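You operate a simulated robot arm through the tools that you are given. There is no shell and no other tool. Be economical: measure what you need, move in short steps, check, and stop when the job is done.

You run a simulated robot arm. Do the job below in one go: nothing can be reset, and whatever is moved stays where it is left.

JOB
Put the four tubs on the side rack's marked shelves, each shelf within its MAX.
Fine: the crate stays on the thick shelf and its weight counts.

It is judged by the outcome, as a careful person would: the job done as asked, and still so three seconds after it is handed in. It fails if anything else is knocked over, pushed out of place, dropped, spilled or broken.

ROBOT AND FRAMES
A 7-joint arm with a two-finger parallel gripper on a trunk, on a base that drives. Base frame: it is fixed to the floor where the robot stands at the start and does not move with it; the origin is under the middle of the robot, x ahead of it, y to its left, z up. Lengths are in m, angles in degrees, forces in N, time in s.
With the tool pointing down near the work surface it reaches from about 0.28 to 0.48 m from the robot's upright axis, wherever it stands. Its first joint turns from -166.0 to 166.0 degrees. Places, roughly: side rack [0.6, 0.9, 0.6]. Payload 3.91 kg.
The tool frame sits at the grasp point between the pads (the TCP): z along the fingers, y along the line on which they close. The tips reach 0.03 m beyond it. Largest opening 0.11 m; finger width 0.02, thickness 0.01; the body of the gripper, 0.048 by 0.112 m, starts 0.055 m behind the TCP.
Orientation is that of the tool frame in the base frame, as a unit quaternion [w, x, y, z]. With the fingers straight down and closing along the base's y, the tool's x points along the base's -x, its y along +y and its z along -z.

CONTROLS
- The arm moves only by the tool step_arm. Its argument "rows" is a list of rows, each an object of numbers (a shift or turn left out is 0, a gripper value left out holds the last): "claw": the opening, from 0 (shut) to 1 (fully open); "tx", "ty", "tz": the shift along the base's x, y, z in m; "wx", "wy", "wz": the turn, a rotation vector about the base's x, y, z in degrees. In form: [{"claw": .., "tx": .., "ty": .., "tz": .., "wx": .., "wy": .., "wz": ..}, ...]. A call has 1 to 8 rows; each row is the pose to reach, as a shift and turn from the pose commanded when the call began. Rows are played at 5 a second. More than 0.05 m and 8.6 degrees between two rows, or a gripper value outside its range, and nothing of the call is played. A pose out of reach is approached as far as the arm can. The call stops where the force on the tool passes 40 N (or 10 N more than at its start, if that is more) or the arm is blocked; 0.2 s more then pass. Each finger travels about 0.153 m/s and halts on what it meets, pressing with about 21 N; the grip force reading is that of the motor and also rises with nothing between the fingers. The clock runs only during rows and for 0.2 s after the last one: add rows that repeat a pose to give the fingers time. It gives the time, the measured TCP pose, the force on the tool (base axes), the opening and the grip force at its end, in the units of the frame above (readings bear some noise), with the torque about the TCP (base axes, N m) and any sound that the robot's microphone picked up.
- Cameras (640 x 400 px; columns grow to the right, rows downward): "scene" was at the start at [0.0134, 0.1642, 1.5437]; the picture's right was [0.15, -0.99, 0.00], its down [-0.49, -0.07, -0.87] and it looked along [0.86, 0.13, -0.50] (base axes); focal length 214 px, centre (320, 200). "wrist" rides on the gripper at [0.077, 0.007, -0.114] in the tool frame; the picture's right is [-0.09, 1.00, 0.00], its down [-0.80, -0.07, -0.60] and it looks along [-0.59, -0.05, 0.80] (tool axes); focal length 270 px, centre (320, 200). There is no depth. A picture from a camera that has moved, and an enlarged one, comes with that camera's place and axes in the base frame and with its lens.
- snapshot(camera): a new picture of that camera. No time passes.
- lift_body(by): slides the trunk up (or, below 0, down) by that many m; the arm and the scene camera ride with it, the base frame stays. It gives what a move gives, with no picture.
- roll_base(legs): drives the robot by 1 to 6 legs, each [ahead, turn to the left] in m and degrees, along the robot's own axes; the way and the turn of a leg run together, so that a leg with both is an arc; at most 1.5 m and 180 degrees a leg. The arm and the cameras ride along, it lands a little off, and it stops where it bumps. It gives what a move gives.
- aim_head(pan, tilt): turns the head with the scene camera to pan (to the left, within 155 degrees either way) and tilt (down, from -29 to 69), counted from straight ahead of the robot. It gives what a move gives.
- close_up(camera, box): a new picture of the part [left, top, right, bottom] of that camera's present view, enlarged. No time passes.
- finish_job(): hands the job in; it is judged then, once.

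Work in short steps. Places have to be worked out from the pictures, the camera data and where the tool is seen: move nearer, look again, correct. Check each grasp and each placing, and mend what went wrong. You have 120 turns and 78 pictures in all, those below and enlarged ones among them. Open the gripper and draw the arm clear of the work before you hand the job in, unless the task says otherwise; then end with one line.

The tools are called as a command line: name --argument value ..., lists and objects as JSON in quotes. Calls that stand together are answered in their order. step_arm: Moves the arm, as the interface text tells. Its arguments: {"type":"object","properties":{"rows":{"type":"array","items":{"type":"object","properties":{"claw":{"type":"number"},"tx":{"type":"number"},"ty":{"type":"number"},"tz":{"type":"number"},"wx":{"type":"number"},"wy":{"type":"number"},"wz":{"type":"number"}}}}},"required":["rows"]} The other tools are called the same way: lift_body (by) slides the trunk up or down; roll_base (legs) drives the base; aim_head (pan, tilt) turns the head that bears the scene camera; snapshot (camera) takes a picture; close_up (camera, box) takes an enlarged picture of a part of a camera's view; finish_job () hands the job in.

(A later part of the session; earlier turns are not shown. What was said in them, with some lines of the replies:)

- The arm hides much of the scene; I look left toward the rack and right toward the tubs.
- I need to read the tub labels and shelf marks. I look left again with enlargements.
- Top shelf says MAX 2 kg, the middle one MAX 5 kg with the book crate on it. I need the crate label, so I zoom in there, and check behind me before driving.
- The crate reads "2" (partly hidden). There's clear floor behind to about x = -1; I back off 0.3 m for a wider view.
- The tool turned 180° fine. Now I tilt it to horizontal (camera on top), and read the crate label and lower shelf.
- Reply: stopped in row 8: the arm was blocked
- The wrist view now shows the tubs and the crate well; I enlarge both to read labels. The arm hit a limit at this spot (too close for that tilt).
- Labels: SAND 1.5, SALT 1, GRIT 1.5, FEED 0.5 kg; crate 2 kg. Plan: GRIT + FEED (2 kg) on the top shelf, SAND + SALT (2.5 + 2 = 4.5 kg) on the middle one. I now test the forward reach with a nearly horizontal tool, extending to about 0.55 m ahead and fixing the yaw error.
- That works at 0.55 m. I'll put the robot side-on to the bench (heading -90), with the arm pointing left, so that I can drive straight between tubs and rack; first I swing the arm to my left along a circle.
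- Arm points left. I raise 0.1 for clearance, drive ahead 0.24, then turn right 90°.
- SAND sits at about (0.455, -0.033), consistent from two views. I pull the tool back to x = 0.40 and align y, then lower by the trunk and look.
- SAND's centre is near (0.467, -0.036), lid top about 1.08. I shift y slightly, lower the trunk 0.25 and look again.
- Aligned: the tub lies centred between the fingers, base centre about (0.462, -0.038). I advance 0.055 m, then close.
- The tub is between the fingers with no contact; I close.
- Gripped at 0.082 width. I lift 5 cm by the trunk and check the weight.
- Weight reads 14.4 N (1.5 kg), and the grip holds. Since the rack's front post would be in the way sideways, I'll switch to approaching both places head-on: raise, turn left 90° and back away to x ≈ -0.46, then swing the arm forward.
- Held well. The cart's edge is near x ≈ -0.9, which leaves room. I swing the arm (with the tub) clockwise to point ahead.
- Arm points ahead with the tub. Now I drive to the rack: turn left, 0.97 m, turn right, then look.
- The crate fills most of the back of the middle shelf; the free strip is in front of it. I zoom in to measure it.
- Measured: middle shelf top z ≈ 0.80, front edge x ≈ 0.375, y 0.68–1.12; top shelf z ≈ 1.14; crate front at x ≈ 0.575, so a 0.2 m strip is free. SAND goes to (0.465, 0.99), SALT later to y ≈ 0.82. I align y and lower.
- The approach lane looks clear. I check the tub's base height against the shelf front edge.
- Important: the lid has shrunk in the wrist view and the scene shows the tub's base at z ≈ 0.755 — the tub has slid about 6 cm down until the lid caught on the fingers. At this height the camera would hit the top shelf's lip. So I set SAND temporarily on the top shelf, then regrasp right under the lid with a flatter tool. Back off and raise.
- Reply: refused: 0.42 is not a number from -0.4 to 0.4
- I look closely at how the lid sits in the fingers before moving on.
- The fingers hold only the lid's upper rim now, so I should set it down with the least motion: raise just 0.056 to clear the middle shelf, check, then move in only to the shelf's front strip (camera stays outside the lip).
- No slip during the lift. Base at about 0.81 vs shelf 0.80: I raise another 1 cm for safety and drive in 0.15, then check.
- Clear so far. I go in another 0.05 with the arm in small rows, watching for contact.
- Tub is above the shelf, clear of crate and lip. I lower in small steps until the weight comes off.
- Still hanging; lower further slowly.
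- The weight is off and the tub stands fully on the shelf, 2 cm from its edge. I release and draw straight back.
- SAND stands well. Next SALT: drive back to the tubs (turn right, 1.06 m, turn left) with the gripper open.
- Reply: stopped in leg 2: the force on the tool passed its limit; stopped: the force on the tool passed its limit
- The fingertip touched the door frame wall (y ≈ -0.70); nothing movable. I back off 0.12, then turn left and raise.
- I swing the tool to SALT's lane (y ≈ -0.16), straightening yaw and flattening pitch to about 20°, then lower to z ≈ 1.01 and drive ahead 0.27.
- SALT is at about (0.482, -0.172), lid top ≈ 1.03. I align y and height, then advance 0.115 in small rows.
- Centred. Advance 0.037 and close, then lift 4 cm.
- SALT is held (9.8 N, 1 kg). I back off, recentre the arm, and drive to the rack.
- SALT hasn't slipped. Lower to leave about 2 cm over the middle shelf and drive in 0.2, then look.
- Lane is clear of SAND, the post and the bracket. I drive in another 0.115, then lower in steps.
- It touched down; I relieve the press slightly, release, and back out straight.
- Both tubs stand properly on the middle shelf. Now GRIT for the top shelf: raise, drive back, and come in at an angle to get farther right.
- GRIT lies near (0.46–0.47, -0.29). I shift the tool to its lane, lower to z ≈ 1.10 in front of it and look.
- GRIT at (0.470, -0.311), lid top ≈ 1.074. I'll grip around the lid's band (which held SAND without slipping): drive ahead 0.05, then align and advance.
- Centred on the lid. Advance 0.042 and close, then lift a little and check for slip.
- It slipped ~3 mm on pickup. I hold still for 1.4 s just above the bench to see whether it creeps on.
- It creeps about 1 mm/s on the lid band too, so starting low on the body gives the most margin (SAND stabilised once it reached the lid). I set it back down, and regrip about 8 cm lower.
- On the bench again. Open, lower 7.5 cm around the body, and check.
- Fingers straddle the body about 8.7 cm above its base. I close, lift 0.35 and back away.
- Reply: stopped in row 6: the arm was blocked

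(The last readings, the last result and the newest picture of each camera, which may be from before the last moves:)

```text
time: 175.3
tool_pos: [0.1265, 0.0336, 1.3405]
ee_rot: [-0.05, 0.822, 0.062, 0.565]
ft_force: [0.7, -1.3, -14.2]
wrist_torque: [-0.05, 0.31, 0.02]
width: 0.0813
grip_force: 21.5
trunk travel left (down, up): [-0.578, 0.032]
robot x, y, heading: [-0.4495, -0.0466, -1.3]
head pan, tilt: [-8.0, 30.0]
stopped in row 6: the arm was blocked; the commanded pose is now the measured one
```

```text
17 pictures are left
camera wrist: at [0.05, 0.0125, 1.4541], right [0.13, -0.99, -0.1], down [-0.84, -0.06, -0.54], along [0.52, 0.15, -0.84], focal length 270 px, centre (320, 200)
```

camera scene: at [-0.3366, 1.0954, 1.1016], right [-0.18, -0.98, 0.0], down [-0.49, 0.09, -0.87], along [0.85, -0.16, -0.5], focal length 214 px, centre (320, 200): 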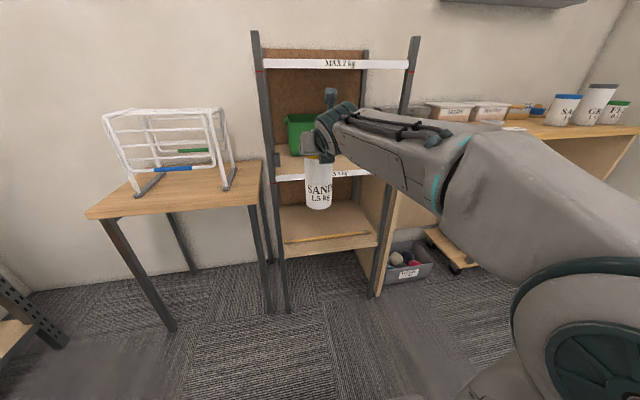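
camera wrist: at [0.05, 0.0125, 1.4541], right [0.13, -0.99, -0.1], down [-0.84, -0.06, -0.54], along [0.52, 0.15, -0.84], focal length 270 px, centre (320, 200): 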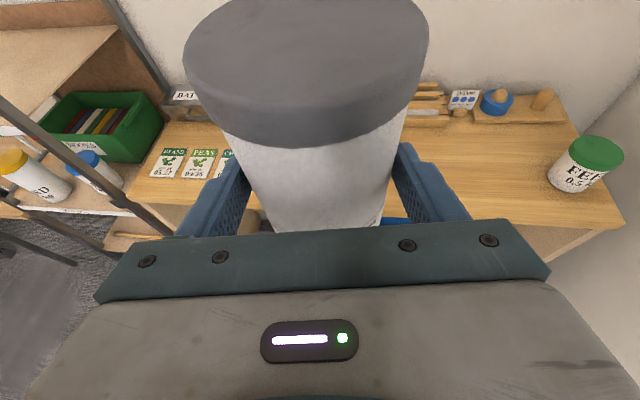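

GRIT is still well held (about 1 cm slip); the arm ended with a small yaw, which is harmless. I drive to the rack now.

roll_base --legs '[[0, 91.3], [0.84, 0], [0, -94]]'

snapshot --camera "wrist"

snapshot --camera "scene"

```text
time: 187.6
tool_pos: [0.1427, 0.8398, 1.3427]
ee_rot: [-0.033, 0.821, 0.036, 0.569]
ft_force: [0.2, -0.3, -14.6]
wrist_torque: [-0.05, 0.35, 0.01]
width: 0.0813
grip_force: 20.5
trunk travel left (down, up): [-0.578, 0.032]
robot x, y, heading: [-0.435, 0.7958, -5.2]
head pan, tilt: [-8.0, 30.0]
```

```text
16 pictures are left
camera wrist: at [0.064, 0.8235, 1.4569], right [0.07, -0.99, -0.1], down [-0.84, 0.0, -0.54], along [0.54, 0.12, -0.83], focal length 270 px, centre (320, 200)
```

wrist: 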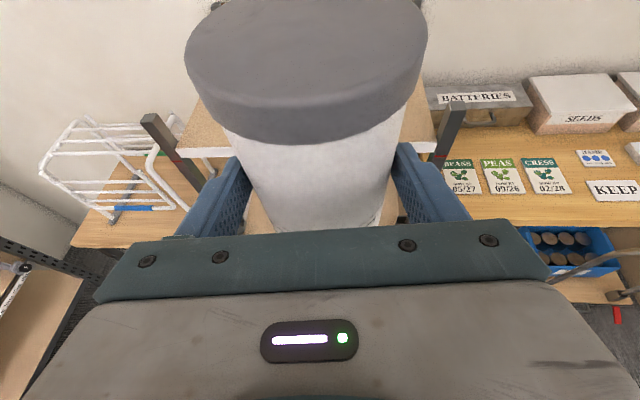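

```text
15 pictures are left
camera scene: at [-0.4088, 0.9314, 1.622], right [-0.23, -0.97, 0.0], down [-0.49, 0.11, -0.87], along [0.84, -0.2, -0.5], focal length 214 px, centre (320, 200)
```

scene: 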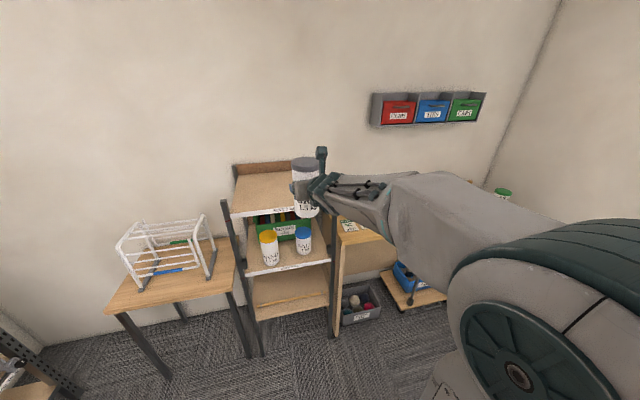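

No further slip. I turn 3° left, lower to about 3 cm over the top shelf and drive in 0.2, then check.

roll_base --legs '[[0, 3]]'

lift_body --by -0.06

roll_base --legs '[[0.18, 0]]'

close_up --camera "scene" --box '[190, 120, 390, 260]'

```text
time: 188.5
tool_pos: [0.1401, 0.8695, 1.3424]
ee_rot: [-0.047, 0.819, 0.058, 0.569]
ft_force: [0.3, 1.5, -14.0]
wrist_torque: [-0.03, 0.35, -0.01]
width: 0.0807
grip_force: 21.3
trunk travel left (down, up): [-0.578, 0.032]
robot x, y, heading: [-0.4343, 0.7934, -2.0]
head pan, tilt: [-8.0, 30.0]
```

```text
time: 189.5
tool_pos: [0.1381, 0.8683, 1.2832]
ee_rot: [-0.048, 0.82, 0.057, 0.568]
ft_force: [0.0, -0.2, -14.6]
wrist_torque: [-0.05, 0.32, 0.03]
width: 0.0809
grip_force: 20.9
trunk travel left (down, up): [-0.518, 0.092]
robot x, y, heading: [-0.4351, 0.8, -2.2]
head pan, tilt: [-8.0, 30.0]
```

```text
time: 191.0
tool_pos: [0.3238, 0.8631, 1.2819]
ee_rot: [-0.048, 0.82, 0.057, 0.567]
ft_force: [0.0, -0.3, -15.5]
wrist_torque: [-0.09, 0.32, 0.01]
width: 0.0811
grip_force: 21.0
trunk travel left (down, up): [-0.518, 0.092]
robot x, y, heading: [-0.2481, 0.7886, -2.3]
head pan, tilt: [-8.0, 30.0]
```

```text
2.86 times, centred on (290, 190) of scene
camera zoom: at [-0.2324, 0.9262, 1.5619], right [-0.17, -0.98, 0.0], down [-0.49, 0.09, -0.87], along [0.85, -0.15, -0.5], focal length 613 px, centre (406, 229)
```

zoom: 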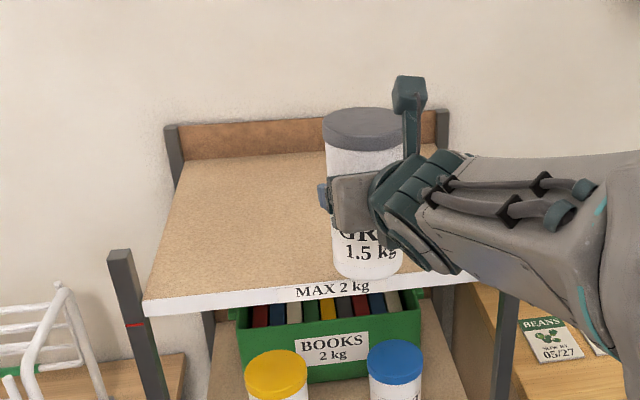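

Base is ~4 cm above the top shelf. Drive in 0.14 more, lower 0.025, then in small steps.

roll_base --legs '[[0.14, 0]]'

lift_body --by -0.025

step_arm --rows '[{"tz": -0.003}, {"tz": -0.006}, {"tz": -0.008}, {"tz": -0.008}]'

```text
time: 192.3
tool_pos: [0.4647, 0.858, 1.282]
ee_rot: [-0.048, 0.821, 0.058, 0.566]
ft_force: [0.7, 0.9, -14.7]
wrist_torque: [-0.09, 0.32, 0.0]
width: 0.0806
grip_force: 21.1
trunk travel left (down, up): [-0.518, 0.092]
robot x, y, heading: [-0.1092, 0.7849, -2.1]
head pan, tilt: [-8.0, 30.0]
```

```text
time: 193.0
tool_pos: [0.4643, 0.8578, 1.2569]
ee_rot: [-0.048, 0.821, 0.058, 0.566]
ft_force: [-0.4, -0.3, -14.2]
wrist_torque: [-0.08, 0.31, -0.03]
width: 0.0809
grip_force: 20.7
trunk travel left (down, up): [-0.493, 0.117]
robot x, y, heading: [-0.1083, 0.7863, -2.1]
head pan, tilt: [-8.0, 30.0]
```

```text
time: 194.0
tool_pos: [0.4654, 0.8585, 1.2468]
ee_rot: [-0.048, 0.821, 0.058, 0.566]
ft_force: [1.1, -0.4, -14.2]
wrist_torque: [-0.07, 0.33, 0.0]
width: 0.081
grip_force: 20.5
trunk travel left (down, up): [-0.493, 0.117]
robot x, y, heading: [-0.1096, 0.7857, -1.7]
head pan, tilt: [-8.0, 30.0]
```

step_arm --rows '[{"tz": -0.002}, {"tz": -0.004}, {"tz": -0.004}]'

step_arm --rows '[{"tz": -0.002}, {"tz": -0.004}, {"tz": -0.004}]'

```text
time: 194.8
tool_pos: [0.4656, 0.8585, 1.2441]
ee_rot: [-0.048, 0.82, 0.058, 0.567]
ft_force: [0.2, -0.4, -12.2]
wrist_torque: [-0.18, 0.2, 0.01]
width: 0.0808
grip_force: 21.2
trunk travel left (down, up): [-0.493, 0.117]
robot x, y, heading: [-0.1116, 0.785, -2.3]
head pan, tilt: [-8.0, 30.0]
```

```text
time: 195.6
tool_pos: [0.4643, 0.8579, 1.2422]
ee_rot: [-0.049, 0.82, 0.059, 0.568]
ft_force: [3.4, 0.9, -2.9]
wrist_torque: [-0.39, -0.38, 0.17]
width: 0.0809
grip_force: 21.0
trunk travel left (down, up): [-0.493, 0.117]
robot x, y, heading: [-0.1102, 0.7883, -2.2]
head pan, tilt: [-8.0, 30.0]
```

Contact is beginning (force down to 3 N). 2 mm more, then open and check before retreating.

step_arm --rows '[{"tz": -0.002}, {"tz": -0.002}, {"tz": -0.001, "claw": 0.75}, {"tz": 0, "claw": 1}, {"tz": 0, "claw": 1}]'

roll_base --legs '[[-0.33, 0]]'

close_up --camera "scene" --box '[190, 100, 430, 270]'

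```text
time: 196.8
tool_pos: [0.4639, 0.8569, 1.2415]
ee_rot: [-0.048, 0.82, 0.058, 0.567]
ft_force: [-0.5, 0.2, -0.3]
wrist_torque: [-0.02, -0.01, 0.02]
width: 0.1099
grip_force: 0.0
trunk travel left (down, up): [-0.493, 0.117]
robot x, y, heading: [-0.1124, 0.786, -2.1]
head pan, tilt: [-8.0, 30.0]
```

```text
time: 199.0
tool_pos: [0.1318, 0.872, 1.2422]
ee_rot: [-0.049, 0.819, 0.06, 0.568]
ft_force: [0.0, -0.3, 0.3]
wrist_torque: [0.0, 0.02, 0.01]
width: 0.1098
grip_force: 0.0
trunk travel left (down, up): [-0.493, 0.117]
robot x, y, heading: [-0.4411, 0.7987, -1.5]
head pan, tilt: [-8.0, 30.0]
```

```text
2.35 times, centred on (310, 185) of scene
camera zoom: at [-0.4249, 0.932, 1.5371], right [-0.17, -0.99, 0.0], down [-0.49, 0.09, -0.87], along [0.85, -0.15, -0.5], focal length 505 px, centre (344, 235)
```

zoom: 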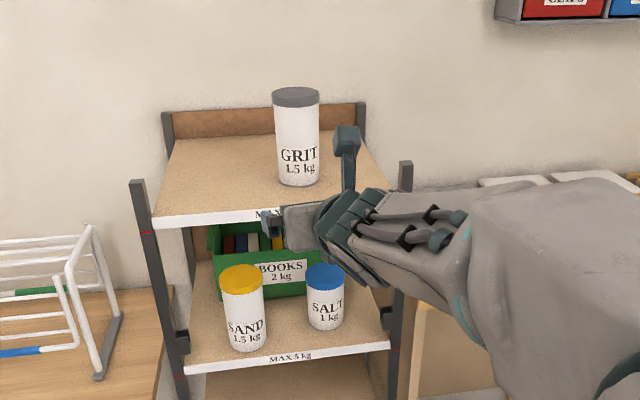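

GRIT stands upright on the top shelf. For FEED I'll align the tool yaw with the robot, and approach it diagonally (heading ≈ -33°) by driving.

step_arm --rows '[{"wz": -5}, {"wz": -9.5}, {"wz": -9.5}]'

roll_base --legs '[[0, -88.5], [0.75, 0], [0, 56.8]]'

lift_body --by -0.15

snapshot --camera "wrist"

```text
time: 199.8
tool_pos: [0.133, 0.8703, 1.2419]
ee_rot: [-0.002, 0.822, -0.009, 0.569]
ft_force: [-0.6, 0.0, -0.7]
wrist_torque: [-0.02, 0.0, 0.0]
width: 0.1097
grip_force: 0.1
trunk travel left (down, up): [-0.493, 0.117]
robot x, y, heading: [-0.4439, 0.7953, -2.0]
head pan, tilt: [-8.0, 30.0]
```

```text
time: 210.3
tool_pos: [0.0873, -0.209, 1.2416]
ee_rot: [0.151, 0.79, -0.229, 0.549]
ft_force: [-0.5, 1.0, -0.5]
wrist_torque: [0.01, 0.02, -0.01]
width: 0.1103
grip_force: 0.1
trunk travel left (down, up): [-0.493, 0.117]
robot x, y, heading: [-0.4406, 0.0272, -33.4]
head pan, tilt: [-8.0, 30.0]
```

```text
time: 212.0
tool_pos: [0.0872, -0.2087, 1.0916]
ee_rot: [0.152, 0.789, -0.23, 0.549]
ft_force: [-0.4, -0.1, 0.2]
wrist_torque: [0.01, -0.05, -0.01]
width: 0.11
grip_force: 0.0
trunk travel left (down, up): [-0.343, 0.267]
robot x, y, heading: [-0.4428, 0.0259, -33.2]
head pan, tilt: [-8.0, 30.0]
```

```text
12 pictures are left
camera wrist: at [0.015, -0.1727, 1.2052], right [-0.55, -0.83, -0.1], down [-0.67, 0.51, -0.54], along [0.5, -0.23, -0.84], focal length 270 px, centre (320, 200)
```

wrist: 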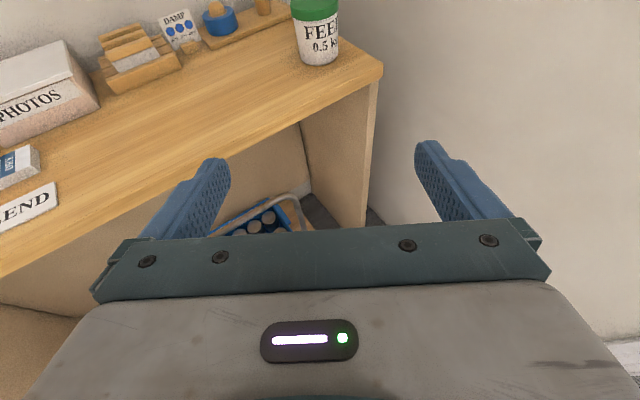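

FEED at about (0.478, -0.445). I turn 1° left, lower to z ≈ 0.985 and drive 0.35, then verify.

roll_base --legs '[[0, 1.1]]'

lift_body --by -0.105

roll_base --legs '[[0.35, 0]]'

snapshot --camera "wrist"

```text
time: 212.8
tool_pos: [0.0916, -0.1979, 1.092]
ee_rot: [0.146, 0.792, -0.222, 0.55]
ft_force: [0.3, 0.2, 0.4]
wrist_torque: [0.01, -0.01, -0.02]
width: 0.1098
grip_force: 0.1
trunk travel left (down, up): [-0.343, 0.267]
robot x, y, heading: [-0.446, 0.0245, -32.0]
head pan, tilt: [-8.0, 30.0]
```

```text
time: 214.1
tool_pos: [0.0904, -0.1981, 0.9872]
ee_rot: [0.146, 0.792, -0.221, 0.551]
ft_force: [-0.7, 0.3, 0.6]
wrist_torque: [0.03, 0.01, 0.02]
width: 0.1098
grip_force: 0.0
trunk travel left (down, up): [-0.238, 0.372]
robot x, y, heading: [-0.4467, 0.0269, -32.1]
head pan, tilt: [-8.0, 30.0]
```

```text
time: 216.4
tool_pos: [0.3867, -0.3818, 0.9867]
ee_rot: [0.146, 0.791, -0.222, 0.551]
ft_force: [0.9, 0.0, 0.3]
wrist_torque: [-0.02, -0.03, 0.06]
width: 0.11
grip_force: 0.1
trunk travel left (down, up): [-0.238, 0.372]
robot x, y, heading: [-0.1485, -0.1568, -31.6]
head pan, tilt: [-8.0, 30.0]
```

```text
11 pictures are left
camera wrist: at [0.3134, -0.3475, 1.1002], right [-0.54, -0.84, -0.1], down [-0.68, 0.5, -0.54], along [0.5, -0.22, -0.84], focal length 270 px, centre (320, 200)
```

wrist: 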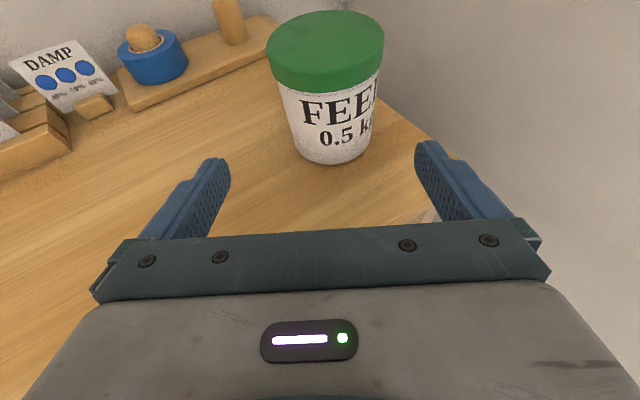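

FEED is 0.10 m ahead, about 8 mm right of the tool axis. I correct sideways, then advance 0.09 along the tool and close.

step_arm --rows '[{"tx": -0.004, "ty": -0.007, "tz": -0.006}, {"tx": 0.021, "ty": -0.0225, "tz": -0.006}, {"tx": 0.047, "ty": -0.038, "tz": -0.006}, {"tx": 0.06, "ty": -0.046, "tz": -0.006}, {"tx": 0.073, "ty": -0.054, "tz": -0.006}, {"tx": 0.073, "ty": -0.054, "tz": -0.006}]'

snapshot --camera "wrist"

```text
time: 217.8
tool_pos: [0.4594, -0.4361, 0.981]
ee_rot: [0.146, 0.791, -0.222, 0.551]
ft_force: [0.7, 0.1, -0.1]
wrist_torque: [-0.01, 0.01, 0.01]
width: 0.1098
grip_force: 0.1
trunk travel left (down, up): [-0.238, 0.372]
robot x, y, heading: [-0.15, -0.1558, -31.8]
head pan, tilt: [-8.0, 30.0]
```

```text
10 pictures are left
camera wrist: at [0.3869, -0.4021, 1.0941], right [-0.54, -0.84, -0.1], down [-0.68, 0.5, -0.54], along [0.5, -0.22, -0.84], focal length 270 px, centre (320, 200)
```

wrist: 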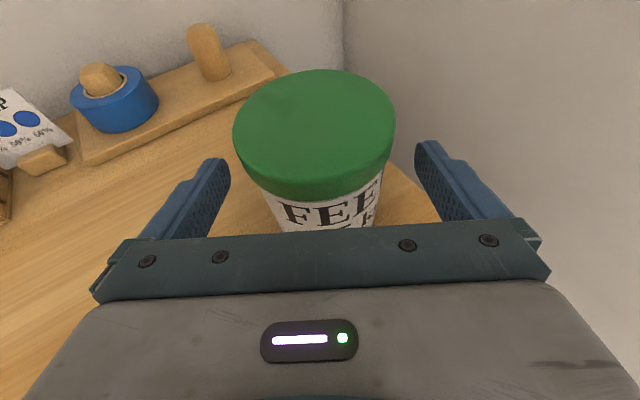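

Centred between the fingers; close and lift, then back straight off.

step_arm --rows '[{"claw": 0}, {"claw": 0}, {"claw": 0}, {"claw": 0}]'

lift_body --by 0.34

roll_base --legs '[[-0.35, 0]]'

snapshot --camera "wrist"

```text
time: 218.8
tool_pos: [0.4601, -0.4358, 0.9817]
ee_rot: [0.145, 0.792, -0.221, 0.551]
ft_force: [2.3, 0.1, 2.1]
wrist_torque: [-0.17, -0.07, 0.13]
width: 0.0805
grip_force: 20.9
trunk travel left (down, up): [-0.238, 0.372]
robot x, y, heading: [-0.1475, -0.1574, -31.8]
head pan, tilt: [-8.0, 30.0]
```

```text
time: 222.1
tool_pos: [0.4588, -0.4362, 1.3208]
ee_rot: [0.146, 0.792, -0.222, 0.551]
ft_force: [0.4, -0.2, -5.2]
wrist_torque: [0.08, 0.15, 0.01]
width: 0.0805
grip_force: 20.9
trunk travel left (down, up): [-0.578, 0.032]
robot x, y, heading: [-0.1463, -0.1593, -32.0]
head pan, tilt: [-8.0, 30.0]
```

```text
time: 224.4
tool_pos: [0.1628, -0.248, 1.32]
ee_rot: [0.144, 0.792, -0.22, 0.55]
ft_force: [0.2, -0.2, -4.9]
wrist_torque: [0.06, 0.15, -0.04]
width: 0.0803
grip_force: 20.8
trunk travel left (down, up): [-0.578, 0.032]
robot x, y, heading: [-0.4452, 0.0281, -31.6]
head pan, tilt: [-8.0, 30.0]
```

```text
9 pictures are left
camera wrist: at [0.0902, -0.2147, 1.4341], right [-0.53, -0.84, -0.1], down [-0.68, 0.49, -0.54], along [0.5, -0.22, -0.84], focal length 270 px, centre (320, 200)
```

wrist: 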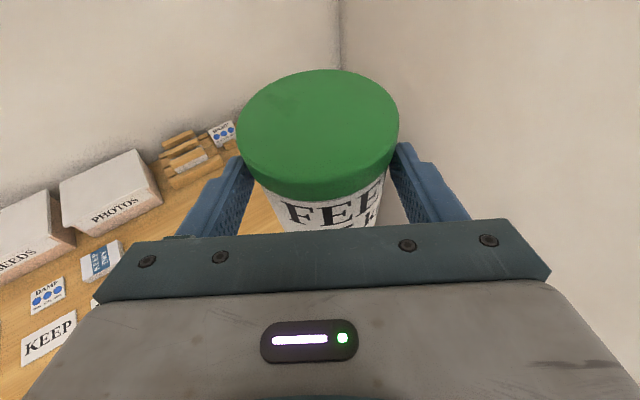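

FEED is held (5 N). Drive to the rack, aiming for y ≈ 1.0 on the top shelf.

roll_base --legs '[[0, 121.6], [0.89, 0], [0, -90]]'

snapshot --camera "wrist"

```text
time: 238.0
tool_pos: [0.1981, 0.9848, 1.3185]
ee_rot: [-0.012, 0.822, 0.006, 0.569]
ft_force: [-0.9, -0.4, -5.5]
wrist_torque: [-0.03, 0.18, 0.02]
width: 0.0803
grip_force: 21.3
trunk travel left (down, up): [-0.578, 0.032]
robot x, y, heading: [-0.4636, 0.8973, 0.4]
head pan, tilt: [-8.0, 30.0]
```

```text
8 pictures are left
camera wrist: at [0.1186, 0.9752, 1.4337], right [-0.01, -1.0, -0.1], down [-0.84, 0.06, -0.54], along [0.54, 0.08, -0.84], focal length 270 px, centre (320, 200)
```

wrist: 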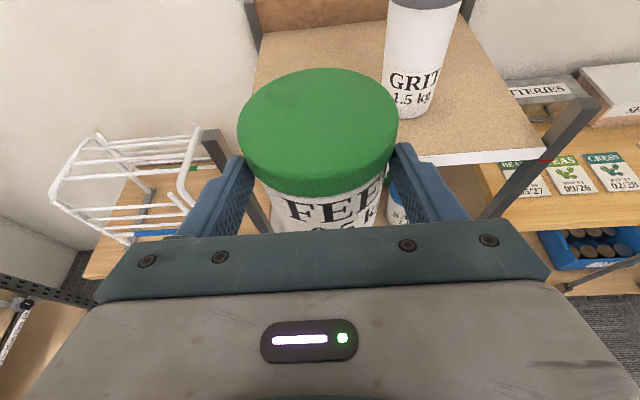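

GRIT is at (0.46, 0.853). I shift FEED's lane 12 mm left, lower to 3 cm above the shelf, and drive in 0.15, then look.

step_arm --rows '[{"ty": 0.006}, {"ty": 0.012}]'

lift_body --by -0.072

roll_base --legs '[[0.14, 0]]'

close_up --camera "scene" --box '[190, 100, 430, 270]'

```text
time: 238.6
tool_pos: [0.1967, 0.9971, 1.3205]
ee_rot: [-0.012, 0.822, 0.006, 0.569]
ft_force: [-0.7, 0.0, -5.0]
wrist_torque: [0.01, 0.17, 0.05]
width: 0.0804
grip_force: 21.3
trunk travel left (down, up): [-0.578, 0.032]
robot x, y, heading: [-0.4646, 0.8947, 0.1]
head pan, tilt: [-8.0, 30.0]
```

```text
time: 239.7
tool_pos: [0.1992, 0.9964, 1.2484]
ee_rot: [-0.012, 0.822, 0.006, 0.569]
ft_force: [-0.7, 0.3, -5.0]
wrist_torque: [0.02, 0.18, 0.02]
width: 0.0804
grip_force: 21.1
trunk travel left (down, up): [-0.506, 0.104]
robot x, y, heading: [-0.4662, 0.8979, 0.2]
head pan, tilt: [-8.0, 30.0]
```

```text
time: 241.0
tool_pos: [0.341, 0.9979, 1.2476]
ee_rot: [-0.012, 0.823, 0.006, 0.568]
ft_force: [0.3, 0.5, -5.0]
wrist_torque: [0.01, 0.18, -0.07]
width: 0.0803
grip_force: 21.0
trunk travel left (down, up): [-0.506, 0.104]
robot x, y, heading: [-0.3246, 0.8952, 0.2]
head pan, tilt: [-8.0, 30.0]
```

```text
2.35 times, centred on (310, 185) of scene
camera zoom: at [-0.3088, 1.0347, 1.55], right [-0.14, -0.99, 0.0], down [-0.5, 0.07, -0.87], along [0.86, -0.12, -0.5], focal length 505 px, centre (344, 235)
```

zoom: 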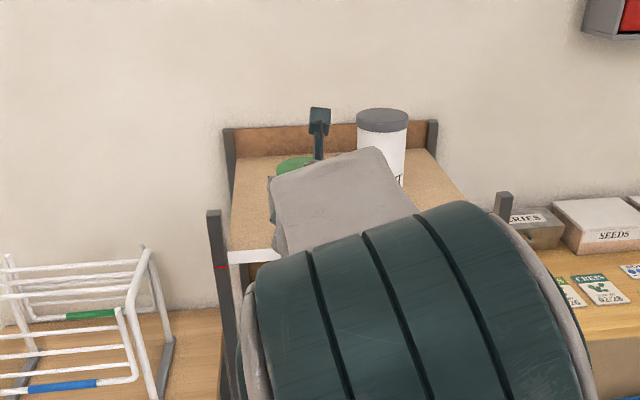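

Numbers and view agree (base ≈ 1.17, shelf 1.14). Drive in 0.115 and lower stepwise.

roll_base --legs '[[0.115, 0]]'

step_arm --rows '[{"tz": -0.005}, {"tz": -0.01}, {"tz": -0.015}, {"tz": -0.02}, {"tz": -0.022}, {"tz": -0.022}]'

```text
time: 242.2
tool_pos: [0.4544, 0.9996, 1.2489]
ee_rot: [-0.013, 0.822, 0.007, 0.569]
ft_force: [0.9, 0.6, -5.7]
wrist_torque: [-0.01, 0.19, 0.02]
width: 0.0803
grip_force: 20.9
trunk travel left (down, up): [-0.506, 0.104]
robot x, y, heading: [-0.2107, 0.897, 0.3]
head pan, tilt: [-8.0, 30.0]
```

```text
time: 243.6
tool_pos: [0.4535, 1.0005, 1.2267]
ee_rot: [-0.012, 0.823, 0.006, 0.569]
ft_force: [-0.2, -0.4, -4.8]
wrist_torque: [0.02, 0.19, 0.0]
width: 0.0802
grip_force: 20.9
trunk travel left (down, up): [-0.506, 0.104]
robot x, y, heading: [-0.2072, 0.8982, 0.2]
head pan, tilt: [-8.0, 30.0]
```

step_arm --rows '[{"tz": -0.003}, {"tz": -0.006}, {"tz": -0.006}]'

step_arm --rows '[{"tz": -0.002}, {"tz": -0.004}, {"tz": -0.004}]'

```text
time: 244.4
tool_pos: [0.4539, 0.9986, 1.2209]
ee_rot: [-0.012, 0.823, 0.007, 0.568]
ft_force: [-0.5, -0.5, -4.3]
wrist_torque: [0.03, 0.2, -0.06]
width: 0.0801
grip_force: 21.4
trunk travel left (down, up): [-0.506, 0.104]
robot x, y, heading: [-0.2092, 0.8945, 0.6]
head pan, tilt: [-8.0, 30.0]
```

```text
time: 245.2
tool_pos: [0.4551, 0.9991, 1.216]
ee_rot: [-0.013, 0.823, 0.007, 0.568]
ft_force: [-0.1, -0.6, -3.2]
wrist_torque: [-0.05, 0.14, 0.02]
width: 0.0806
grip_force: 21.2
trunk travel left (down, up): [-0.506, 0.104]
robot x, y, heading: [-0.21, 0.8993, 0.3]
head pan, tilt: [-8.0, 30.0]
```

step_arm --rows '[{"tz": -0.002}, {"tz": -0.003}, {"tz": -0.003}]'

```text
time: 246.0
tool_pos: [0.4539, 0.9989, 1.2152]
ee_rot: [-0.011, 0.822, 0.006, 0.569]
ft_force: [2.5, -0.1, 2.1]
wrist_torque: [-0.24, -0.34, 0.09]
width: 0.0803
grip_force: 20.7
trunk travel left (down, up): [-0.506, 0.104]
robot x, y, heading: [-0.2105, 0.8985, 0.4]
head pan, tilt: [-8.0, 30.0]
```

It rests on the shelf. Release and back straight out.

step_arm --rows '[{"tz": 0}, {"tz": 0.001, "claw": 0.8}, {"tz": 0.001, "claw": 1}, {"tz": 0.001, "claw": 1}]'

roll_base --legs '[[-0.35, 0]]'

snapshot --camera "wrist"

aim_head --pan 8 --tilt 35

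snapshot --camera "scene"

```text
time: 247.0
tool_pos: [0.4523, 0.9978, 1.2155]
ee_rot: [-0.012, 0.822, 0.006, 0.569]
ft_force: [-1.0, -0.9, 0.4]
wrist_torque: [-0.02, -0.03, 0.03]
width: 0.1099
grip_force: 0.0
trunk travel left (down, up): [-0.506, 0.104]
robot x, y, heading: [-0.2104, 0.9022, 0.3]
head pan, tilt: [-8.0, 30.0]
```

```text
time: 249.3
tool_pos: [0.0978, 0.9971, 1.217]
ee_rot: [-0.012, 0.822, 0.006, 0.569]
ft_force: [-0.2, 0.6, -0.2]
wrist_torque: [-0.01, 0.02, -0.04]
width: 0.1099
grip_force: 0.1
trunk travel left (down, up): [-0.506, 0.104]
robot x, y, heading: [-0.5639, 0.8978, -0.0]
head pan, tilt: [-8.0, 30.0]
```

```text
6 pictures are left
camera wrist: at [0.0187, 0.9872, 1.3293], right [-0.01, -1.0, -0.1], down [-0.84, 0.06, -0.54], along [0.54, 0.08, -0.84], focal length 270 px, centre (320, 200)
```

wrist: 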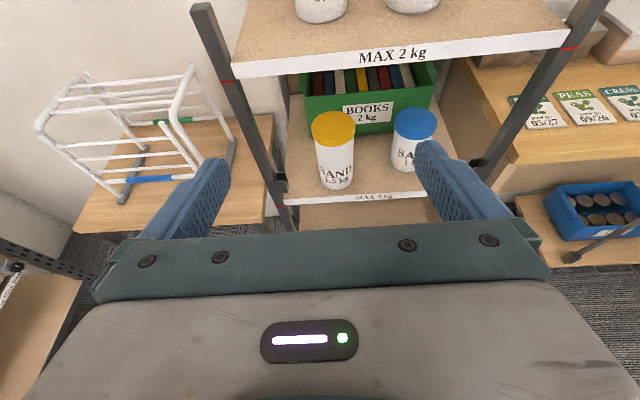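

```text
time: 250.1
tool_pos: [0.0982, 0.9975, 1.216]
ee_rot: [-0.012, 0.822, 0.006, 0.569]
ft_force: [0.2, 0.5, 0.8]
wrist_torque: [-0.01, -0.02, -0.01]
width: 0.11
grip_force: 0.0
trunk travel left (down, up): [-0.506, 0.104]
robot x, y, heading: [-0.5647, 0.9004, 0.6]
head pan, tilt: [8.0, 35.0]
```

```text
5 pictures are left
camera scene: at [-0.5535, 1.0579, 1.5423], right [0.14, -0.99, 0.0], down [-0.57, -0.08, -0.82], along [0.81, 0.12, -0.57], focal length 214 px, centre (320, 200)
```

scene: 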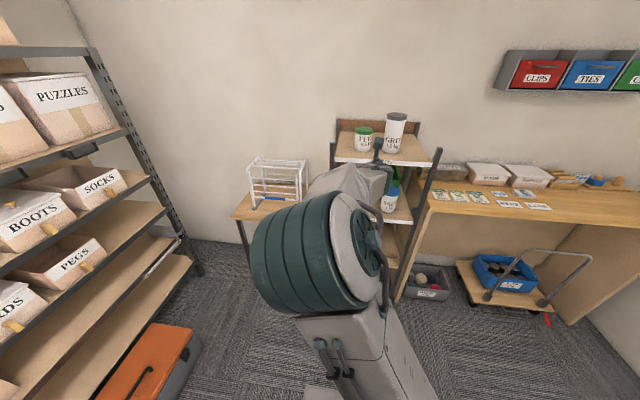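

All four tubs stand upright: FEED and GRIT (2 kg) on top, SAND and SALT plus the crate (4.5 kg) in the middle. The gripper is open and clear, so I hand in.

finish_job

```text
The job is handed in.
```

I put all four tubs upright on the side rack's marked shelves. FEED and GRIT are on the top shelf (2.0 of its 2 kg MAX), and SAND and SALT are with the crate on the thick shelf (4.5 of its 5 kg MAX).
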